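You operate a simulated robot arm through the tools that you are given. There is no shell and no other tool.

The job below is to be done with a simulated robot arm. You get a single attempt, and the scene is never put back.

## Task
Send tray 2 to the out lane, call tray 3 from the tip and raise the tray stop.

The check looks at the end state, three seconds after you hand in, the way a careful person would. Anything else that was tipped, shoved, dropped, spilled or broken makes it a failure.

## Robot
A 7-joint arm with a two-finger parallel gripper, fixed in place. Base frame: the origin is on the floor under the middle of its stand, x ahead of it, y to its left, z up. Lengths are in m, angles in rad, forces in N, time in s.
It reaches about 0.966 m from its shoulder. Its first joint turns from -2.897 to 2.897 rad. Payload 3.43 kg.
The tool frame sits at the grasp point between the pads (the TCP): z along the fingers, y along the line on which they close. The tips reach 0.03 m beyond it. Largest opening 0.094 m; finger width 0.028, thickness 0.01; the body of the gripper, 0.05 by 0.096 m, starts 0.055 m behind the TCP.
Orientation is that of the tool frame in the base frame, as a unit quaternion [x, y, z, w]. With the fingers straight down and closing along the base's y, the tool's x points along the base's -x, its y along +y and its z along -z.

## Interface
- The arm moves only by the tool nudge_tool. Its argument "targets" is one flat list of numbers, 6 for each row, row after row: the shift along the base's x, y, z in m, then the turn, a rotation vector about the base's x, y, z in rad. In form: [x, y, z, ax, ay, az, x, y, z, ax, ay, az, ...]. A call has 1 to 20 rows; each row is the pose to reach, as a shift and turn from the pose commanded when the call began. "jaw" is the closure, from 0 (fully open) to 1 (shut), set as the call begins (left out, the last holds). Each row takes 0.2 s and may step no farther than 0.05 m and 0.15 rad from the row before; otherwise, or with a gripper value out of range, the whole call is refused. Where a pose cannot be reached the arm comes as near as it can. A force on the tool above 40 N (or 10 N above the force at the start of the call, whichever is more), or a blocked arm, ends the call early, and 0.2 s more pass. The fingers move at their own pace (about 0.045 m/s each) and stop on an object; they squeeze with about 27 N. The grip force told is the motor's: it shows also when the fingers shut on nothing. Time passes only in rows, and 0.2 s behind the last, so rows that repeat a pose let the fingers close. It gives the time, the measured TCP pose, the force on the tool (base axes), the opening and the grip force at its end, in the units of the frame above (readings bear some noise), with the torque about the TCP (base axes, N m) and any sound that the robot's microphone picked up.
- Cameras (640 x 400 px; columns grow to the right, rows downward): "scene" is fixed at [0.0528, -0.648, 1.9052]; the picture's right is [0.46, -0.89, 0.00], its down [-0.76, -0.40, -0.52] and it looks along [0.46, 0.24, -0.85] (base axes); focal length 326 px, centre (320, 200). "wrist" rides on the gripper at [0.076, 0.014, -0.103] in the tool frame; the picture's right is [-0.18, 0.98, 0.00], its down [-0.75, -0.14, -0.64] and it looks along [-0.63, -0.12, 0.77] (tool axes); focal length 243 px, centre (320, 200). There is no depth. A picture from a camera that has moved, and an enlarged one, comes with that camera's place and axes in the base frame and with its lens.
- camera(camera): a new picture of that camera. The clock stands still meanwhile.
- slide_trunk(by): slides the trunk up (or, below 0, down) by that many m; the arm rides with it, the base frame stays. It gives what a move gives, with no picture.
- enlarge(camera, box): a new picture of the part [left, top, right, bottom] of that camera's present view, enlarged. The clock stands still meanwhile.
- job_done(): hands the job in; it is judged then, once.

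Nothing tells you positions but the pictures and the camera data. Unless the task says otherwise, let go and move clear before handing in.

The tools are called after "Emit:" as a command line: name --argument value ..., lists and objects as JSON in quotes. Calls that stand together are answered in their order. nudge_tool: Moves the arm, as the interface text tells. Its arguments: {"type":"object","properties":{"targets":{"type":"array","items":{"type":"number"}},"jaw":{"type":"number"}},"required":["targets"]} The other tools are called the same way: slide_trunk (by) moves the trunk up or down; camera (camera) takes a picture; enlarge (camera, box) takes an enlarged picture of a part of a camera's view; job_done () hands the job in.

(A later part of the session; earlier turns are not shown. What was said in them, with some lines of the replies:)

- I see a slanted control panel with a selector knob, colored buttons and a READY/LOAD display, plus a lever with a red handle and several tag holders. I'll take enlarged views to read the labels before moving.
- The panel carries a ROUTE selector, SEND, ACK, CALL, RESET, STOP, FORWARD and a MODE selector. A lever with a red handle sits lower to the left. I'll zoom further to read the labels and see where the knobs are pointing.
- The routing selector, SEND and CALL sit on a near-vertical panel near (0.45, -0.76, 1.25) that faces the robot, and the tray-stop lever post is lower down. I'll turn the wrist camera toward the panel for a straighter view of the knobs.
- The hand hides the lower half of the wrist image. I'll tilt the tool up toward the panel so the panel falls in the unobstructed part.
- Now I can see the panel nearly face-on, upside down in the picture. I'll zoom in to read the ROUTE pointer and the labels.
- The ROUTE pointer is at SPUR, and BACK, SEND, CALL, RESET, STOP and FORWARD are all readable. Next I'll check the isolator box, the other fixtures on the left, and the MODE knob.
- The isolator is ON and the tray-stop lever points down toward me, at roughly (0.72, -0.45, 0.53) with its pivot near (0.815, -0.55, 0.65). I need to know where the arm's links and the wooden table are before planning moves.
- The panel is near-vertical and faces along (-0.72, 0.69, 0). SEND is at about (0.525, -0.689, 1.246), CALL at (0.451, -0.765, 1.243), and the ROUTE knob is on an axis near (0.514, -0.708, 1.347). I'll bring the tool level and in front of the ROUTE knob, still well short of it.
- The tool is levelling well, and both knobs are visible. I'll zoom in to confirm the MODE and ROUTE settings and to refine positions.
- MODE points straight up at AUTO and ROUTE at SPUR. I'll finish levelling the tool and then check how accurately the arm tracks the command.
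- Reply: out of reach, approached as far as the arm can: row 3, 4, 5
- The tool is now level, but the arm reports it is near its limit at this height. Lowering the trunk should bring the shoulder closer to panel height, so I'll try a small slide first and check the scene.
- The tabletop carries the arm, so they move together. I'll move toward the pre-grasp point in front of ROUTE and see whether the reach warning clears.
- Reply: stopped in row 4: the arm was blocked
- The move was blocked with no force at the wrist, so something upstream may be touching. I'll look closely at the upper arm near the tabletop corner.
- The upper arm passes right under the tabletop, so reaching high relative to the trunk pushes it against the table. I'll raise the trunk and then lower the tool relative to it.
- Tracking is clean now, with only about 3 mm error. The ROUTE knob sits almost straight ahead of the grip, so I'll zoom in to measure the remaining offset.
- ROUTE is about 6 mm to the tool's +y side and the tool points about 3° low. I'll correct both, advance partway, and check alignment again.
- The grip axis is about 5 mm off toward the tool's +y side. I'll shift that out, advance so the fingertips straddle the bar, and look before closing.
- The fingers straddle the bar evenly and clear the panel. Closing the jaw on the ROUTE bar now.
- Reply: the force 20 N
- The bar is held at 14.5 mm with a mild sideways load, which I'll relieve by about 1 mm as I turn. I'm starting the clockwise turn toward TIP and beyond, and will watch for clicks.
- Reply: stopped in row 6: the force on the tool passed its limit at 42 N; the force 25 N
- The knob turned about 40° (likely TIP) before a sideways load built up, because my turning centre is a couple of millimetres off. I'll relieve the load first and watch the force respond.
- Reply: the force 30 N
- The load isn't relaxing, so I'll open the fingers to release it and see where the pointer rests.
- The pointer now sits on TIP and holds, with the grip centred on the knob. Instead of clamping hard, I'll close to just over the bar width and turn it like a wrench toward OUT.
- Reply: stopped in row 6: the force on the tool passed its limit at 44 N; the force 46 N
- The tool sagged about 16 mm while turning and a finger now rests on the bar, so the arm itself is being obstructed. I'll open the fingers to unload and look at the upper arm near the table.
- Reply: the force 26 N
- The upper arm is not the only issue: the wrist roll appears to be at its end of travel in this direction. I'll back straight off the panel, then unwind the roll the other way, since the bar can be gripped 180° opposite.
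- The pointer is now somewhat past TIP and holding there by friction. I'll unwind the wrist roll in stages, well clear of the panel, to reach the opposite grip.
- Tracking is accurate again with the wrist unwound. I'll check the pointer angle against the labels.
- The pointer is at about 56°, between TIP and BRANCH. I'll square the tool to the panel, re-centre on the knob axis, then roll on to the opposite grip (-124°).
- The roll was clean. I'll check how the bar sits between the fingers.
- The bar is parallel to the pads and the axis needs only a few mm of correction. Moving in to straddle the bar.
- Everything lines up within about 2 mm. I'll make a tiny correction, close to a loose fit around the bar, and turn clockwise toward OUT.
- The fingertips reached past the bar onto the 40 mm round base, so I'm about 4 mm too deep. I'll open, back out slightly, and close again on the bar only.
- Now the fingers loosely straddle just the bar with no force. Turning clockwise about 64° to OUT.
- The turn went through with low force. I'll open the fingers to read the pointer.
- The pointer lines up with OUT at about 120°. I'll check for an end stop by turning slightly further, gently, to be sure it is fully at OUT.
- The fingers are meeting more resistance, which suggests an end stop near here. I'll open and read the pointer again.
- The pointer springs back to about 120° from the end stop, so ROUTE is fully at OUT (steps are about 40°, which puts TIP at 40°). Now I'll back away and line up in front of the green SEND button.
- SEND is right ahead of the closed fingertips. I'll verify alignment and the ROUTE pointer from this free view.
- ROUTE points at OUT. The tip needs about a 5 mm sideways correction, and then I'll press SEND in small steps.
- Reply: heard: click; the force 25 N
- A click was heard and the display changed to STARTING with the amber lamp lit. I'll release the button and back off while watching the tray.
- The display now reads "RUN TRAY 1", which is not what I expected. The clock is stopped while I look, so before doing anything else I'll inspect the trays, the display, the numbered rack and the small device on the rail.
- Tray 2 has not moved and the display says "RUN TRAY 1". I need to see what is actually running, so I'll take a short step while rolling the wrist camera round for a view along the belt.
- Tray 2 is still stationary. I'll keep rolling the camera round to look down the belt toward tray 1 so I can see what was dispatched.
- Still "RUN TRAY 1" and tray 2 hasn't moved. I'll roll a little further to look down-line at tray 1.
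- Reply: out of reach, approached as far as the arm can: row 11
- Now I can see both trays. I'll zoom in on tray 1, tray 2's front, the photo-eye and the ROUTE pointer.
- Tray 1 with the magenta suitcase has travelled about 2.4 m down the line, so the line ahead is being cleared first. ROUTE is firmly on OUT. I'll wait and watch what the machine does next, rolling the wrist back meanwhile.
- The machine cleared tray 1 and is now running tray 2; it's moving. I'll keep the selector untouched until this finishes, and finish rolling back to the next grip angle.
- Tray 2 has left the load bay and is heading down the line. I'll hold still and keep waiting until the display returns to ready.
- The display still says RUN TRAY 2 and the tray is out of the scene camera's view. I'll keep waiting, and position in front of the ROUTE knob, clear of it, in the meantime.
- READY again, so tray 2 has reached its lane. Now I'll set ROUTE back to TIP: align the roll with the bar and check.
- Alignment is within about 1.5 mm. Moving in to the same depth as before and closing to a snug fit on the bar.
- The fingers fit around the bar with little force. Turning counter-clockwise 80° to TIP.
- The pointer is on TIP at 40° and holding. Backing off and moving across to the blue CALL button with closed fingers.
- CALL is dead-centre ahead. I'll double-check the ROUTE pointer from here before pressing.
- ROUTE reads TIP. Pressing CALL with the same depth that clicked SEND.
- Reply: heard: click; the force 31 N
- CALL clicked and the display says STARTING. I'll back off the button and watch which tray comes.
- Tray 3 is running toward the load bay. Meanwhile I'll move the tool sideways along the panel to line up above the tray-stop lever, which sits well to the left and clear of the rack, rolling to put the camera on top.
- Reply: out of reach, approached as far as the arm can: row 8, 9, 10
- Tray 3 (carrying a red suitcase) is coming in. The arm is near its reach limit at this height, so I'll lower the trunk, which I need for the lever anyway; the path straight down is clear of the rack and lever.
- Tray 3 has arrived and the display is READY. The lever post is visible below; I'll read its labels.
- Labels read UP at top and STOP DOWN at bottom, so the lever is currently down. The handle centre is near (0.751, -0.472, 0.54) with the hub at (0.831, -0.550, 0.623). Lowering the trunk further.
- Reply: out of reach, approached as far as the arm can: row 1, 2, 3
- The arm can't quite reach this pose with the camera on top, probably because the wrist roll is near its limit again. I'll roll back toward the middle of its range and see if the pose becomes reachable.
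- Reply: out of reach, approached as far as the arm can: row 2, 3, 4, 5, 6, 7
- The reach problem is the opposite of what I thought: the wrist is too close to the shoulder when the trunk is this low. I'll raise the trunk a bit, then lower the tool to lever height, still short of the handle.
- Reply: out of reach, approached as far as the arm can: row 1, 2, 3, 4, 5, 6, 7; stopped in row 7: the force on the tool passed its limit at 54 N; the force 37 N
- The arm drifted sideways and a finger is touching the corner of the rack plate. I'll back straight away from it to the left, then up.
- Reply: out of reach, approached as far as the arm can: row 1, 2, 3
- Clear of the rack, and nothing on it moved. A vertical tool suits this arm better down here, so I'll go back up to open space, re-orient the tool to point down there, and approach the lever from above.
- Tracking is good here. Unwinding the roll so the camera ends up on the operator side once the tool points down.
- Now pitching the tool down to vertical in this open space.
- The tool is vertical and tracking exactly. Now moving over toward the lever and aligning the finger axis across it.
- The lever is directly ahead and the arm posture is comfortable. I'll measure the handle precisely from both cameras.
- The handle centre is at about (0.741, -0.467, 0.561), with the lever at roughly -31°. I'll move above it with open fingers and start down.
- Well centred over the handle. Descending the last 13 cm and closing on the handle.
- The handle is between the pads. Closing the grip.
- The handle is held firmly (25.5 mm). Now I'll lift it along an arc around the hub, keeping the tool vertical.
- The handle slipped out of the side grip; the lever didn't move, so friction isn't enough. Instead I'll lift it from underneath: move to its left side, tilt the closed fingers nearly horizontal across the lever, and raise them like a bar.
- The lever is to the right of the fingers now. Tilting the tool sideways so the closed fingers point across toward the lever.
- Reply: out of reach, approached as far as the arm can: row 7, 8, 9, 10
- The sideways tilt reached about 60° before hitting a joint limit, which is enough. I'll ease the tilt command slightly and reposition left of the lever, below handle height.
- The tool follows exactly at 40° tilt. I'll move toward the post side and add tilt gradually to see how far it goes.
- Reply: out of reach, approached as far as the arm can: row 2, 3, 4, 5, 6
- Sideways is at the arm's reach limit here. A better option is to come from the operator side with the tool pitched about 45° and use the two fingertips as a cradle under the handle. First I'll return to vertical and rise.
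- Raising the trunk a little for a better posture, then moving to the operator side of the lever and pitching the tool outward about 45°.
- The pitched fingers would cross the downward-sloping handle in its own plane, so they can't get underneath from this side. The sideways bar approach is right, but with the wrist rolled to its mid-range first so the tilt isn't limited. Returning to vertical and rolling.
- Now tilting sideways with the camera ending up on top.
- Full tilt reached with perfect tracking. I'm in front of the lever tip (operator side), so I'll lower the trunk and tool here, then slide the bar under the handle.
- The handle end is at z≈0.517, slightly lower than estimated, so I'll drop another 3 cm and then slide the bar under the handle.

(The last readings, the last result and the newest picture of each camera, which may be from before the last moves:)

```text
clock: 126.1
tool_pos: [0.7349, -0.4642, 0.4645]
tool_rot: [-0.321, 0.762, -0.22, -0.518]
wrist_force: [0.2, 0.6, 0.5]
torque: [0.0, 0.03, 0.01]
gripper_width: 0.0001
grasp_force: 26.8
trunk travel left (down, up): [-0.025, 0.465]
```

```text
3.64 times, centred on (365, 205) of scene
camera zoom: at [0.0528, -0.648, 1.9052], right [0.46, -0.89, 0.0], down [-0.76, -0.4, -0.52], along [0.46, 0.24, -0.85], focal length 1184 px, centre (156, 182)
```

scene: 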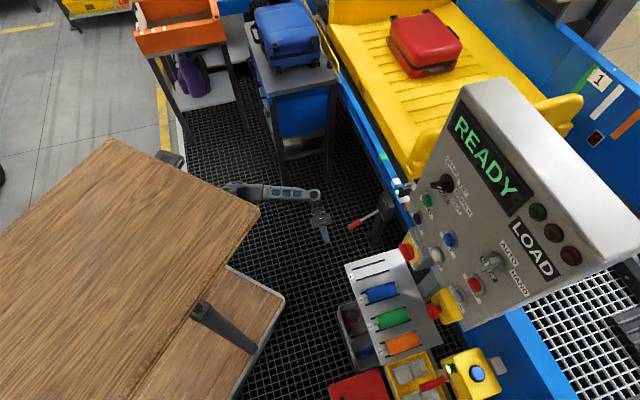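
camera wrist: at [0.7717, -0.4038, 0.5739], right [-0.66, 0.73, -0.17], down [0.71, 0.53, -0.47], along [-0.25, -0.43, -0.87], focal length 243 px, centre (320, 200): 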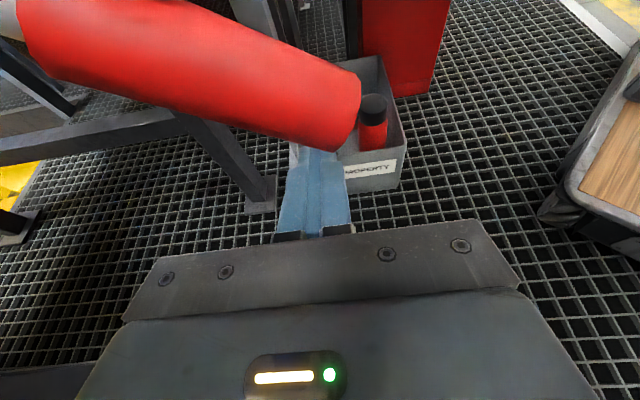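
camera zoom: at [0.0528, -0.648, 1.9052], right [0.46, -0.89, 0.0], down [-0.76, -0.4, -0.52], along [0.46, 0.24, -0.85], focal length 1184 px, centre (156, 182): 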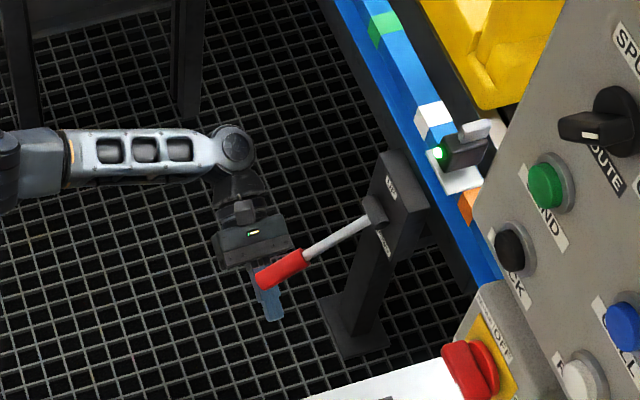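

The bar sits a few centimetres below the handle. Lifting steadily.

Emit:
nudge_tool --targets '[-0.0043, 0.0042, 0.02, 0, 0, 0, -0.0043, 0.0042, 0.04, 0, 0, 0, -0.0043, 0.0042, 0.06, 0, 0, 0, -0.0043, 0.0042, 0.08, 0, 0, 0, -0.0043, 0.0042, 0.1, 0, 0, 0, -0.0043, 0.0042, 0.12, 0, 0, 0, -0.0043, 0.0042, 0.14, 0, 0, 0]' --jaw 1

Emit:
camera --camera "wrist"

Emit:
enlarge --camera "scene" --box '[300, 150, 430, 260]'

```text
clock: 127.7
tool_pos: [0.7318, -0.457, 0.6055]
tool_rot: [-0.322, 0.761, -0.22, -0.518]
wrist_force: [-1.8, 2.9, -6.6]
torque: [-0.03, 0.09, 0.05]
gripper_width: 0.0
grasp_force: 26.6
trunk travel left (down, up): [-0.025, 0.465]
```

```text
taken
camera wrist: at [0.7687, -0.3973, 0.7144], right [-0.66, 0.73, -0.17], down [0.71, 0.53, -0.47], along [-0.25, -0.43, -0.87], focal length 243 px, centre (320, 200)
```

wrist: 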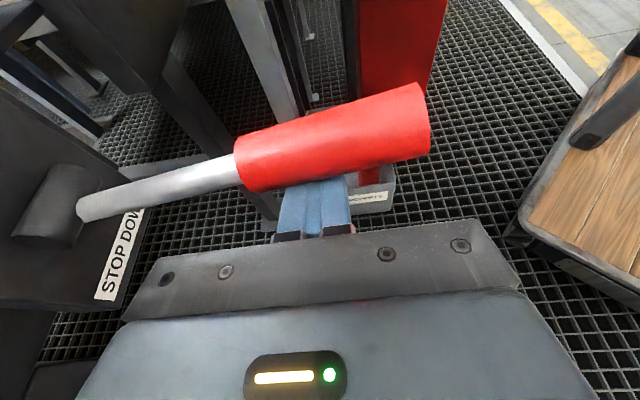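

```text
3.64 times, centred on (365, 205) of scene
camera zoom: at [0.0528, -0.648, 1.9052], right [0.46, -0.89, 0.0], down [-0.76, -0.4, -0.52], along [0.46, 0.24, -0.85], focal length 1184 px, centre (156, 182)
```

zoom: 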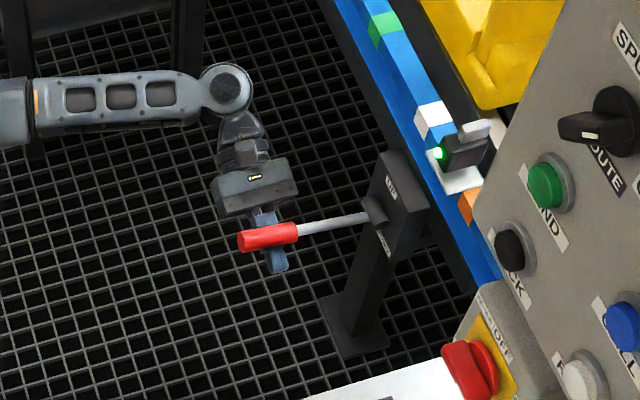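

The lever is rising with only about 7 N of resistance and is now roughly level. Continuing up.

Emit:
nudge_tool --targets '[0, 0, 0.02, 0, 0, 0, 0, 0, 0.04, 0, 0, 0, 0.0, 0.0, 0.06, 0, 0, 0, 0.0, 0.0, 0.08, 0, 0, 0, 0.0, 0.0, 0.095, 0, 0, 0]' --jaw 1

Emit:
camera --camera "wrist"

Emit:
enlarge --camera "scene" --box '[300, 140, 430, 250]'

```text
clock: 128.7
tool_pos: [0.7317, -0.4557, 0.6703]
tool_rot: [-0.325, 0.764, -0.212, -0.516]
wrist_force: [0.5, 3.6, -9.9]
torque: [0.04, 0.11, 0.03]
gripper_width: 0.0001
grasp_force: 27.0
trunk travel left (down, up): [-0.025, 0.465]
stopped in row 4: the force on the tool passed its limit at 53 N (the readings are from after the stop); the commanded pose is now the measured one
```

```text
taken
camera wrist: at [0.7691, -0.3972, 0.7795], right [-0.66, 0.74, -0.16], down [0.71, 0.53, -0.46], along [-0.25, -0.41, -0.88], focal length 243 px, centre (320, 200)
```

wrist: 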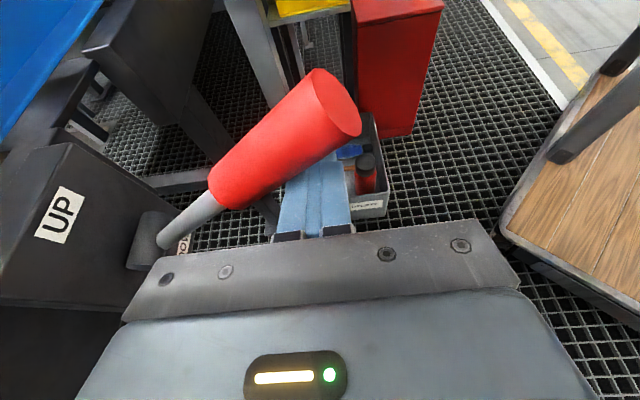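

```text
3.64 times, centred on (365, 195) of scene
camera zoom: at [0.0528, -0.648, 1.9052], right [0.46, -0.89, 0.0], down [-0.76, -0.4, -0.52], along [0.46, 0.24, -0.85], focal length 1184 px, centre (156, 218)
```

zoom: 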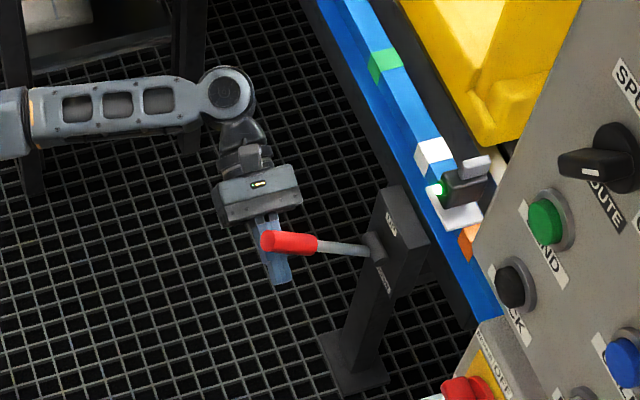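

The force spike at about +34° indicates the lever reached its upper stop (UP). I'll lower the bar slightly to check that the lever stays up on its own.

Emit:
nudge_tool --targets '[0, 0, -0.01, 0, 0, 0, 0, 0, -0.025, 0, 0, 0, 0, 0, -0.04, 0, 0, 0, 0, 0, -0.04, 0, 0, 0]' --jaw 1

Emit:
camera --camera "wrist"

Emit:
enlarge --camera "scene" --box '[300, 140, 430, 250]'

```text
clock: 129.7
tool_pos: [0.7314, -0.4562, 0.6319]
tool_rot: [-0.325, 0.763, -0.213, -0.516]
wrist_force: [0.3, 0.6, 0.7]
torque: [0.01, 0.0, -0.04]
gripper_width: 0.0
grasp_force: 27.1
trunk travel left (down, up): [-0.025, 0.465]
```

```text
taken
camera wrist: at [0.7691, -0.3971, 0.7408], right [-0.66, 0.74, -0.16], down [0.71, 0.53, -0.46], along [-0.25, -0.41, -0.87], focal length 243 px, centre (320, 200)
```

wrist: 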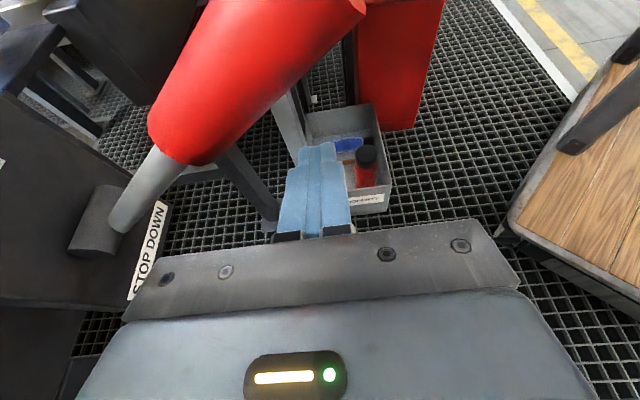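

```text
3.64 times, centred on (365, 195) of scene
camera zoom: at [0.0528, -0.648, 1.9052], right [0.46, -0.89, 0.0], down [-0.76, -0.4, -0.52], along [0.46, 0.24, -0.85], focal length 1184 px, centre (156, 218)
```

zoom: 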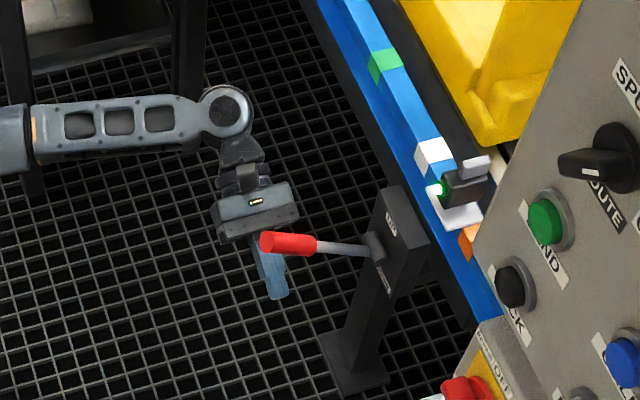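

The lever stays up by itself with no load on the tool. I'll lower clear, withdraw toward the operator side, and then inspect the stop and the final state.

Emit:
nudge_tool --targets '[0, 0, -0.03, 0, 0, 0, -0.03, 0.029, -0.03, 0, 0, 0, -0.06, 0.058, -0.03, 0, 0, 0, -0.09, 0.087, -0.03, 0, 0, 0, -0.12, 0.116, -0.03, 0, 0, 0, -0.12, 0.116, 0.01, 0, 0, 0, -0.12, 0.116, 0.05, 0, 0, 0, -0.12, 0.116, 0.09, 0, 0, 0]' --jaw 1

Emit:
camera --camera "scene"

Emit:
enlarge --camera "scene" --box '[330, 130, 480, 260]'

Emit:
camera --camera "wrist"

```text
clock: 131.5
tool_pos: [0.6118, -0.3356, 0.7239]
tool_rot: [-0.325, 0.763, -0.213, -0.516]
wrist_force: [-0.1, 0.3, 0.1]
torque: [0.0, 0.01, 0.03]
gripper_width: 0.0
grasp_force: 26.7
trunk travel left (down, up): [-0.025, 0.465]
```

```text
taken
```

scene: 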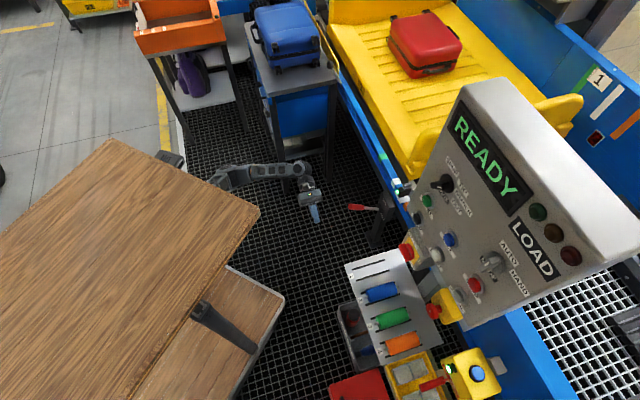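

```text
3.08 times, centred on (405, 195) of scene
camera zoom: at [0.0528, -0.648, 1.9052], right [0.46, -0.89, 0.0], down [-0.76, -0.4, -0.52], along [0.46, 0.24, -0.85], focal length 1002 px, centre (58, 215)
```

zoom: 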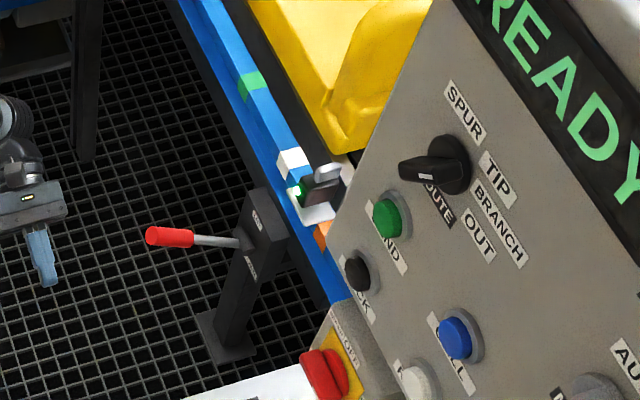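

```text
taken
camera wrist: at [0.6486, -0.2775, 0.832], right [-0.66, 0.74, -0.16], down [0.71, 0.53, -0.46], along [-0.25, -0.41, -0.87], focal length 243 px, centre (320, 200)
```

wrist: 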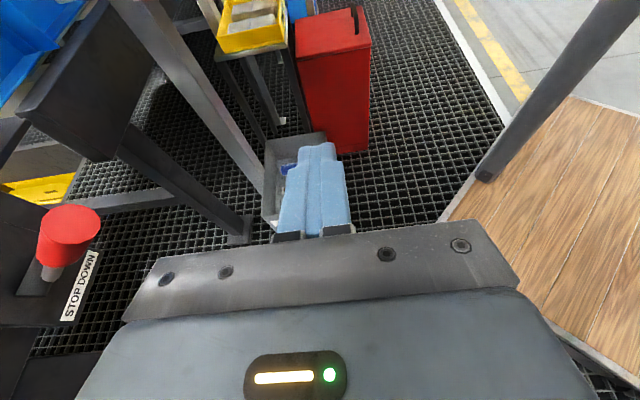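

The lever remains up, the display reads READY and tray 3 is in the bay. I'll straighten the tool, rise clear, and take a look at the stop itself.

Emit:
nudge_tool --targets '[0, 0, 0.01, 0.0959, -0.0926, 0, 0, 0, 0.02, 0.1918, -0.1852, 0, 0, 0, 0.03, 0.2877, -0.2778, 0, 0, 0, 0.04, 0.3836, -0.3704, 0, 0, 0, 0.05, 0.4795, -0.463, 0, 0, 0, 0.06, 0.5754, -0.5556, 0, 0, 0, 0.07, 0.6713, -0.6482, 0, 0, 0, 0.08, 0.7672, -0.7408, 0, 0, 0, 0.08, 0.8631, -0.8334, 0]' --jaw 1

Emit:
slide_trunk --by 0.35

Emit:
nudge_tool --targets '[0, 0, 0, 0, 0, -0.143, 0, 0, 0, 0, 0, -0.286, 0, 0, 0, 0, 0, -0.428, 0, 0, 0, 0, 0, -0.571, 0, 0, 0, 0, 0, -0.714, 0, 0, 0, 0, 0, -0.857, 0, 0, 0, 0, 0, -1.0, 0, 0, 0, 0, 0, -1.142, 0, 0, 0, 0, 0, -1.285, 0, 0, 0, 0, 0, -1.428, 0, 0, 0, 0, 0, -1.571]' --jaw 1

Emit:
camera --camera "wrist"

Emit:
camera --camera "scene"

```text
clock: 133.5
tool_pos: [0.6125, -0.3393, 0.8022]
tool_rot: [-0.395, 0.919, 0.007, 0.005]
wrist_force: [-0.5, 0.6, -0.4]
torque: [-0.01, -0.01, 0.02]
gripper_width: 0.0
grasp_force: 26.9
trunk travel left (down, up): [-0.025, 0.465]
```

```text
clock: 136.9
tool_pos: [0.6119, -0.3395, 1.1512]
tool_rot: [-0.394, 0.919, 0.007, 0.005]
wrist_force: [0.5, -0.5, 0.1]
torque: [0.02, -0.03, 0.0]
gripper_width: 0.0
grasp_force: 26.5
trunk travel left (down, up): [-0.375, 0.115]
```

```text
clock: 139.3
tool_pos: [0.6125, -0.3412, 1.1512]
tool_rot: [0.373, 0.928, 0.002, 0.008]
wrist_force: [0.1, -0.1, 0.3]
torque: [-0.04, 0.01, -0.01]
gripper_width: 0.0
grasp_force: 26.7
trunk travel left (down, up): [-0.375, 0.115]
```

```text
taken
camera wrist: at [0.5658, -0.2748, 1.2534], right [0.81, 0.58, 0.01], down [0.44, -0.62, 0.65], along [0.39, -0.52, -0.76], focal length 243 px, centre (320, 200)
```

wrist: 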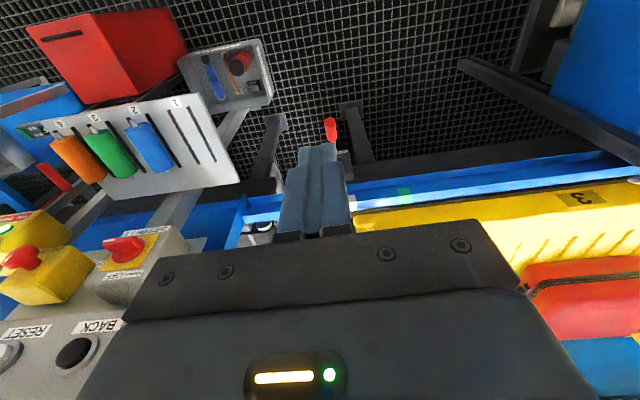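

```text
taken
```

scene: 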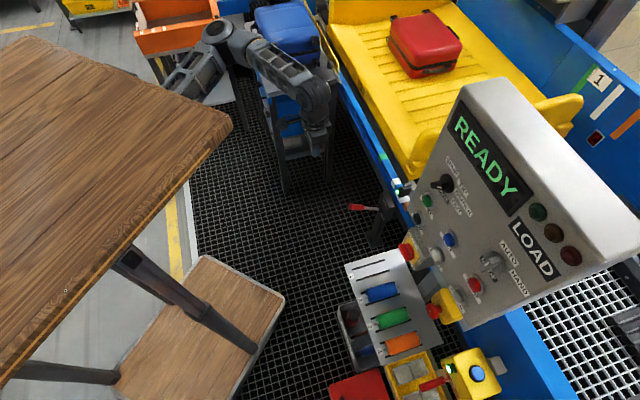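

Pitching the camera outward to view the belt end and the orange stop.

Emit:
nudge_tool --targets '[-0.01, 0.01, 0, -0.0972, -0.1007, 0, -0.02, 0.02, 0, -0.1945, -0.2015, 0, -0.03, 0.03, 0, -0.2917, -0.3022, 0, -0.03, 0.03, 0, -0.3889, -0.4029, 0, -0.03, 0.03, 0, -0.3889, -0.4029, 0]' --jaw 0

Emit:
camera --camera "wrist"

Emit:
enlarge --camera "wrist" --box '[230, 60, 420, 230]'

```text
clock: 140.5
tool_pos: [0.5827, -0.3086, 1.1528]
tool_rot: [0.354, 0.891, -0.104, 0.265]
wrist_force: [0.0, -0.4, 0.7]
torque: [-0.04, 0.02, 0.01]
gripper_width: 0.0939
grasp_force: 0.0
trunk travel left (down, up): [-0.375, 0.115]
```

```text
taken
camera wrist: at [0.5059, -0.2152, 1.1974], right [0.79, 0.61, 0.1], down [0.11, -0.3, 0.95], along [0.61, -0.74, -0.3], focal length 243 px, centre (320, 200)
```

wrist: 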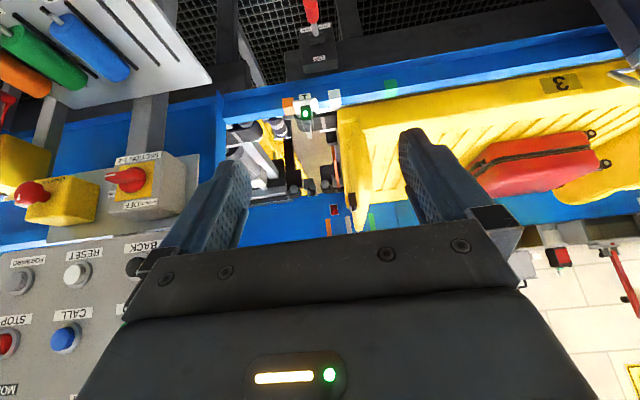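

```text
2.35 times, centred on (325, 145) of wrist
camera zoom: at [0.5059, -0.2152, 1.1974], right [0.79, 0.61, 0.1], down [0.11, -0.3, 0.95], along [0.61, -0.74, -0.3], focal length 571 px, centre (308, 329)
```

zoom: 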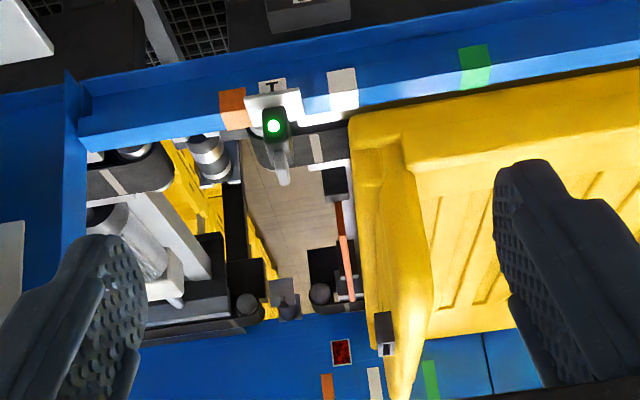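

Tray 3 is parked in the bay and there's an orange bar just ahead of it. Zooming in on that stop bar and the lever.

Emit:
enlarge --camera "wrist" --box '[280, 90, 380, 200]'

Emit:
enlarge --camera "wrist" --box '[270, 0, 370, 100]'

Emit:
enlarge --camera "scene" --box '[380, 100, 620, 330]'

Emit:
enlarge --camera "wrist" --box '[0, 0, 240, 250]'

```text
3.64 times, centred on (330, 145) of wrist
camera zoom: at [0.5059, -0.2152, 1.1974], right [0.79, 0.61, 0.1], down [0.11, -0.3, 0.95], along [0.61, -0.74, -0.3], focal length 882 px, centre (284, 400)
```

zoom: 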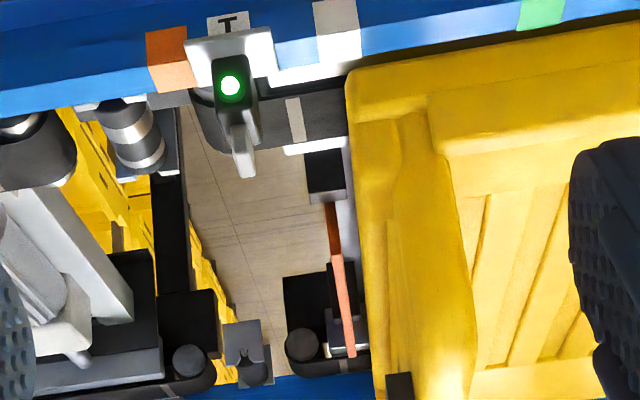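

```text
4.00 times, centred on (320, 50) of wrist
camera zoom: at [0.5059, -0.2152, 1.1974], right [0.79, 0.61, 0.1], down [0.11, -0.3, 0.95], along [0.61, -0.74, -0.3], focal length 970 px, centre (320, 800)
```

zoom: 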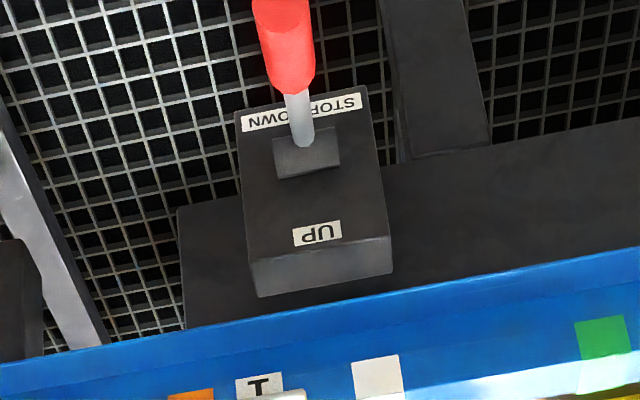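

```text
1.74 times, centred on (500, 215) of scene
camera zoom: at [0.0528, -0.648, 1.9052], right [0.46, -0.89, 0.0], down [-0.76, -0.4, -0.52], along [0.46, 0.24, -0.85], focal length 566 px, centre (7, 174)
```

zoom: 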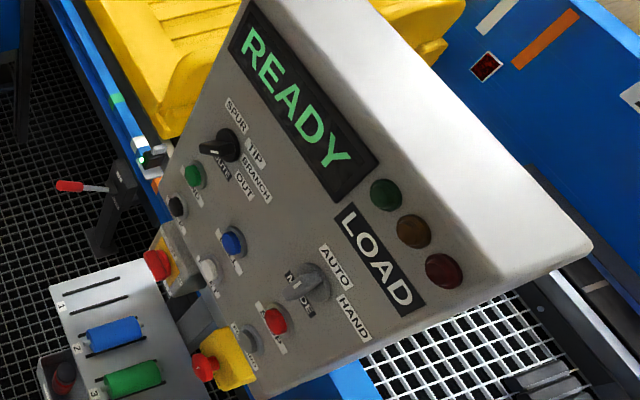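

```text
1.60 times, centred on (120, 125) of wrist
camera zoom: at [0.5059, -0.2152, 1.1974], right [0.79, 0.61, 0.1], down [0.11, -0.3, 0.95], along [0.61, -0.74, -0.3], focal length 388 px, centre (640, 320)
```

zoom: 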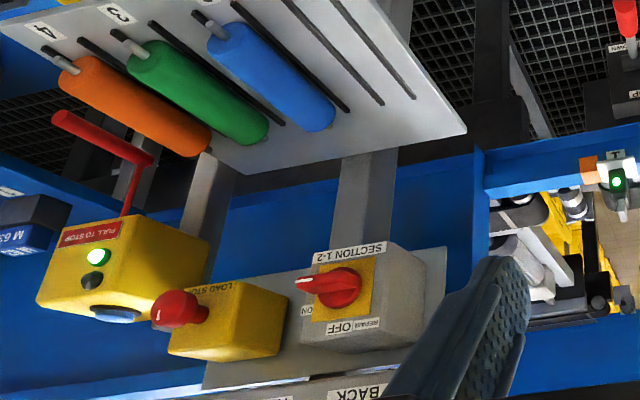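

The lever shows fully away from the STOP DOWN side. From above it's hard to tell how high the orange stop blade stands, so I'll take a lower, flatter look across the rail, staying well clear of everything.

Emit:
nudge_tool --targets '[-0.01, 0.01, 0, -0.0926, -0.0959, 0, -0.02, 0.02, 0, -0.1852, -0.1919, 0, -0.03, 0.03, 0, -0.2778, -0.2878, 0, -0.03, 0.03, 0, -0.2778, -0.2878, 0]' --jaw 0

Emit:
camera --camera "wrist"

Emit:
slide_trunk --by -0.15

Emit:
camera --camera "wrist"

Emit:
enlarge --camera "wrist" --box '[240, 80, 400, 240]'

```text
clock: 141.5
tool_pos: [0.6064, -0.3518, 1.1634]
tool_rot: [0.326, 0.821, -0.173, 0.435]
wrist_force: [-0.4, 0.1, -0.8]
torque: [-0.01, 0.0, -0.01]
gripper_width: 0.0938
grasp_force: 0.0
out of reach, approached as far as the arm can: row 1, 2, 3, 4
trunk travel left (down, up): [-0.375, 0.115]
```

```text
taken
camera wrist: at [0.5237, -0.2525, 1.1583], right [0.75, 0.64, 0.15], down [-0.18, -0.03, 0.98], along [0.64, -0.76, 0.09], focal length 243 px, centre (320, 200)
```

wrist: 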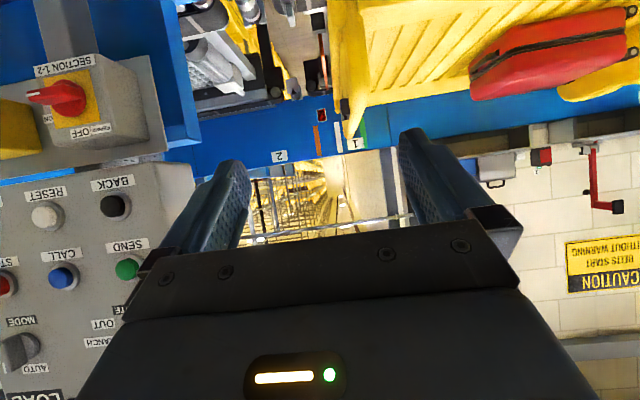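

```text
clock: 143.3
tool_pos: [0.6066, -0.3522, 1.0149]
tool_rot: [0.327, 0.821, -0.173, 0.434]
wrist_force: [-0.4, -0.5, -0.3]
torque: [0.01, -0.01, 0.0]
gripper_width: 0.0939
grasp_force: 0.0
trunk travel left (down, up): [-0.225, 0.265]
```

```text
taken
camera wrist: at [0.5237, -0.2524, 1.0085], right [0.75, 0.64, 0.15], down [-0.17, -0.03, 0.98], along [0.64, -0.76, 0.09], focal length 243 px, centre (320, 200)
```

wrist: 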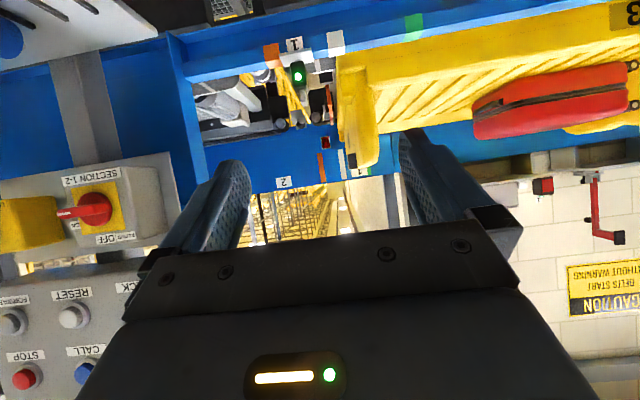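

```text
2.50 times, centred on (320, 160) of wrist
camera zoom: at [0.5237, -0.2524, 1.0085], right [0.75, 0.64, 0.15], down [-0.17, -0.03, 0.98], along [0.64, -0.76, 0.09], focal length 606 px, centre (320, 300)
```

zoom: 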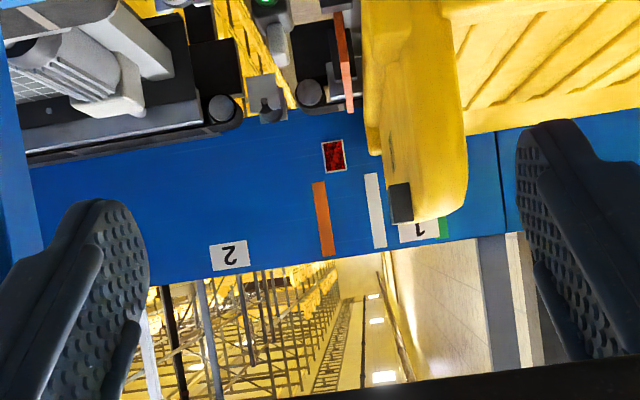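

Emit:
enlarge --camera "wrist" --box '[270, 50, 370, 150]'

Emit:
enlarge --camera "wrist" --box '[180, 20, 400, 160]'

```text
4.00 times, centred on (320, 100) of wrist
camera zoom: at [0.5237, -0.2524, 1.0085], right [0.75, 0.64, 0.15], down [-0.17, -0.03, 0.98], along [0.64, -0.76, 0.09], focal length 970 px, centre (320, 600)
```

zoom: 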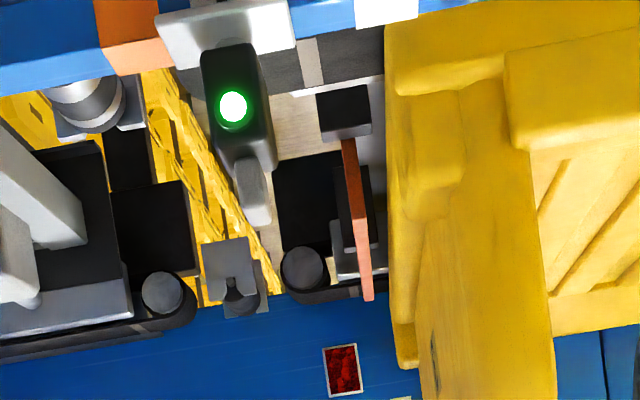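

```text
2.86 times, centred on (290, 90) of wrist
camera zoom: at [0.5237, -0.2524, 1.0085], right [0.75, 0.64, 0.15], down [-0.17, -0.03, 0.98], along [0.64, -0.76, 0.09], focal length 693 px, centre (406, 514)
```

zoom: 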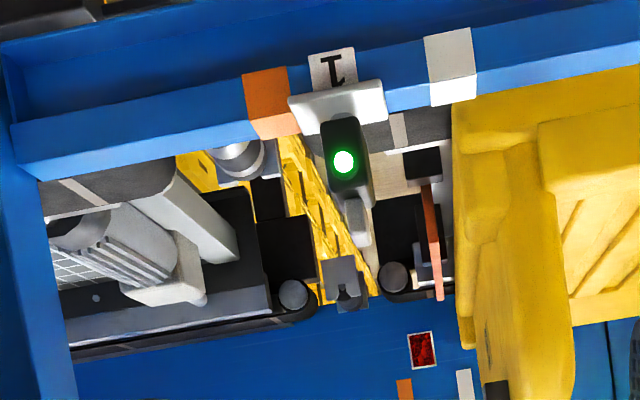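

The blade's far edge is now about 6 cm higher than in the earlier stop-down view, so it stands up ahead of tray 3, and the lever sits against its upper stop. I'll retract upward and do a last check of the whole scene.

Emit:
slide_trunk --by 0.2

Emit:
nudge_tool --targets '[-0.03, 0.0, 0, 0.0926, 0.0959, 0, -0.06, -0.02, 0, 0.1852, 0.1919, 0, -0.09, -0.04, 0, 0.2778, 0.2878, 0, -0.12, -0.06, 0, 0.3704, 0.3837, 0, -0.12, -0.06, 0, 0.3704, 0.3837, 0]' --jaw 0

Emit:
camera --camera "scene"

Emit:
camera --camera "wrist"

Emit:
enlarge --camera "scene" --box '[330, 130, 480, 260]'

```text
clock: 145.4
tool_pos: [0.6067, -0.3515, 1.213]
tool_rot: [0.327, 0.821, -0.174, 0.435]
wrist_force: [-0.2, -0.4, -0.2]
torque: [0.01, -0.03, -0.03]
gripper_width: 0.0938
grasp_force: 0.0
trunk travel left (down, up): [-0.425, 0.065]
```

```text
clock: 146.6
tool_pos: [0.4854, -0.4119, 1.2169]
tool_rot: [0.362, 0.906, -0.079, 0.204]
wrist_force: [0.6, 0.1, -0.4]
torque: [-0.01, 0.0, 0.04]
gripper_width: 0.0934
grasp_force: 0.0
trunk travel left (down, up): [-0.425, 0.065]
```

```text
taken
```

scene: 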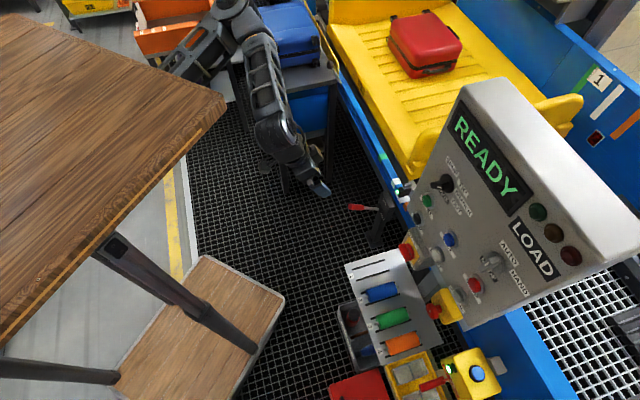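

```text
taken
camera wrist: at [0.4138, -0.3227, 1.2769], right [0.8, 0.6, 0.08], down [0.2, -0.39, 0.9], along [0.57, -0.7, -0.43], focal length 243 px, centre (320, 200)
```

wrist: 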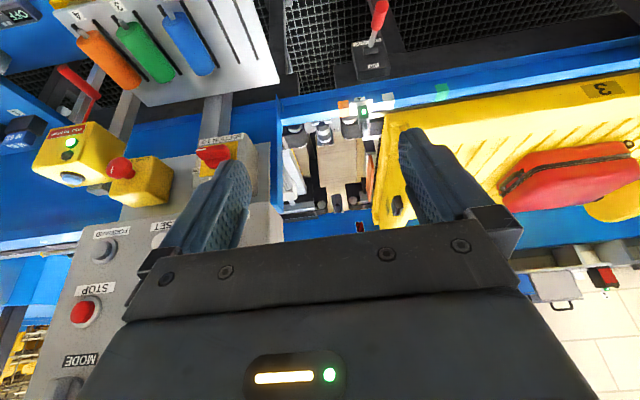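

```text
3.08 times, centred on (405, 195) of scene
camera zoom: at [0.0528, -0.648, 1.9052], right [0.46, -0.89, 0.0], down [-0.76, -0.4, -0.52], along [0.46, 0.24, -0.85], focal length 1002 px, centre (58, 215)
```

zoom: 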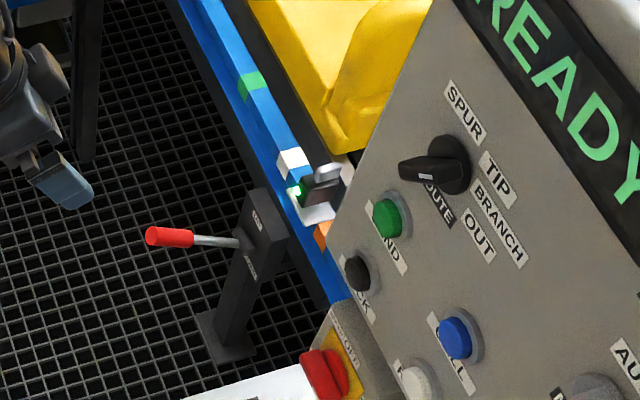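

Everything looks settled. One last close-up of the raised stop from this angle before handing in.

Emit:
enlarge --camera "wrist" --box '[310, 80, 430, 230]'

```text
2.67 times, centred on (370, 155) of wrist
camera zoom: at [0.4138, -0.3227, 1.2769], right [0.8, 0.6, 0.08], down [0.2, -0.39, 0.9], along [0.57, -0.7, -0.43], focal length 647 px, centre (187, 320)
```

zoom: 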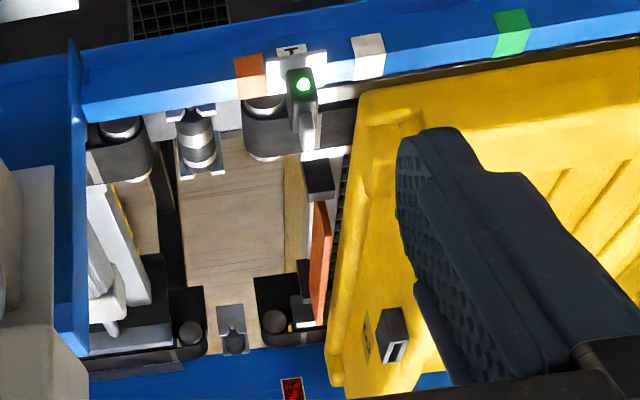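

Tray 2 went out with ROUTE on OUT. Tray 3 came from the tip and is parked in the load bay. The stop lever is up with the orange blade standing ahead of the tray, the display reads READY, and the arm is clear. Handing in.

Emit:
job_done

```text
The job is handed in.
```

The job is handed in. Tray 2 was sent to the out lane, tray 3 was called from the tip and is parked in the load bay, and the tray stop is raised. The result hasn't come back to me.

- **Tray 2:** I set ROUTE to OUT and pressed SEND. The machine first ran tray 1, which was ahead of it with a magenta suitcase, further down the line. It then ran tray 2 and returned to READY. I didn't see tray 2 arrive, because the out lane was outside both camera views.
- **Tray 1:** It moved about 2.4 m or more down the line as part of that send. I took this as the machine clearing the way, and I did not move it back.
- **Tray 3:** I set ROUTE to TIP and pressed CALL. Tray 3 came into the load bay carrying a red suitcase, and the display went back to READY.
- **Tray stop:** A side grip on the lever slipped, so I lifted it from below until it reached its upper limit. It stays up on its own, and the orange blade stands about 6 cm higher than before, just ahead of tray 3.
- **Contact:** While moving the arm into position, one finger pressed against the corner of the numbered rack, tripping the force limit at 54 N. I backed off, and nothing on the rack had moved.

MODE was left on AUTO and ROUTE on TIP. The gripper is open and the arm is clear of everything.
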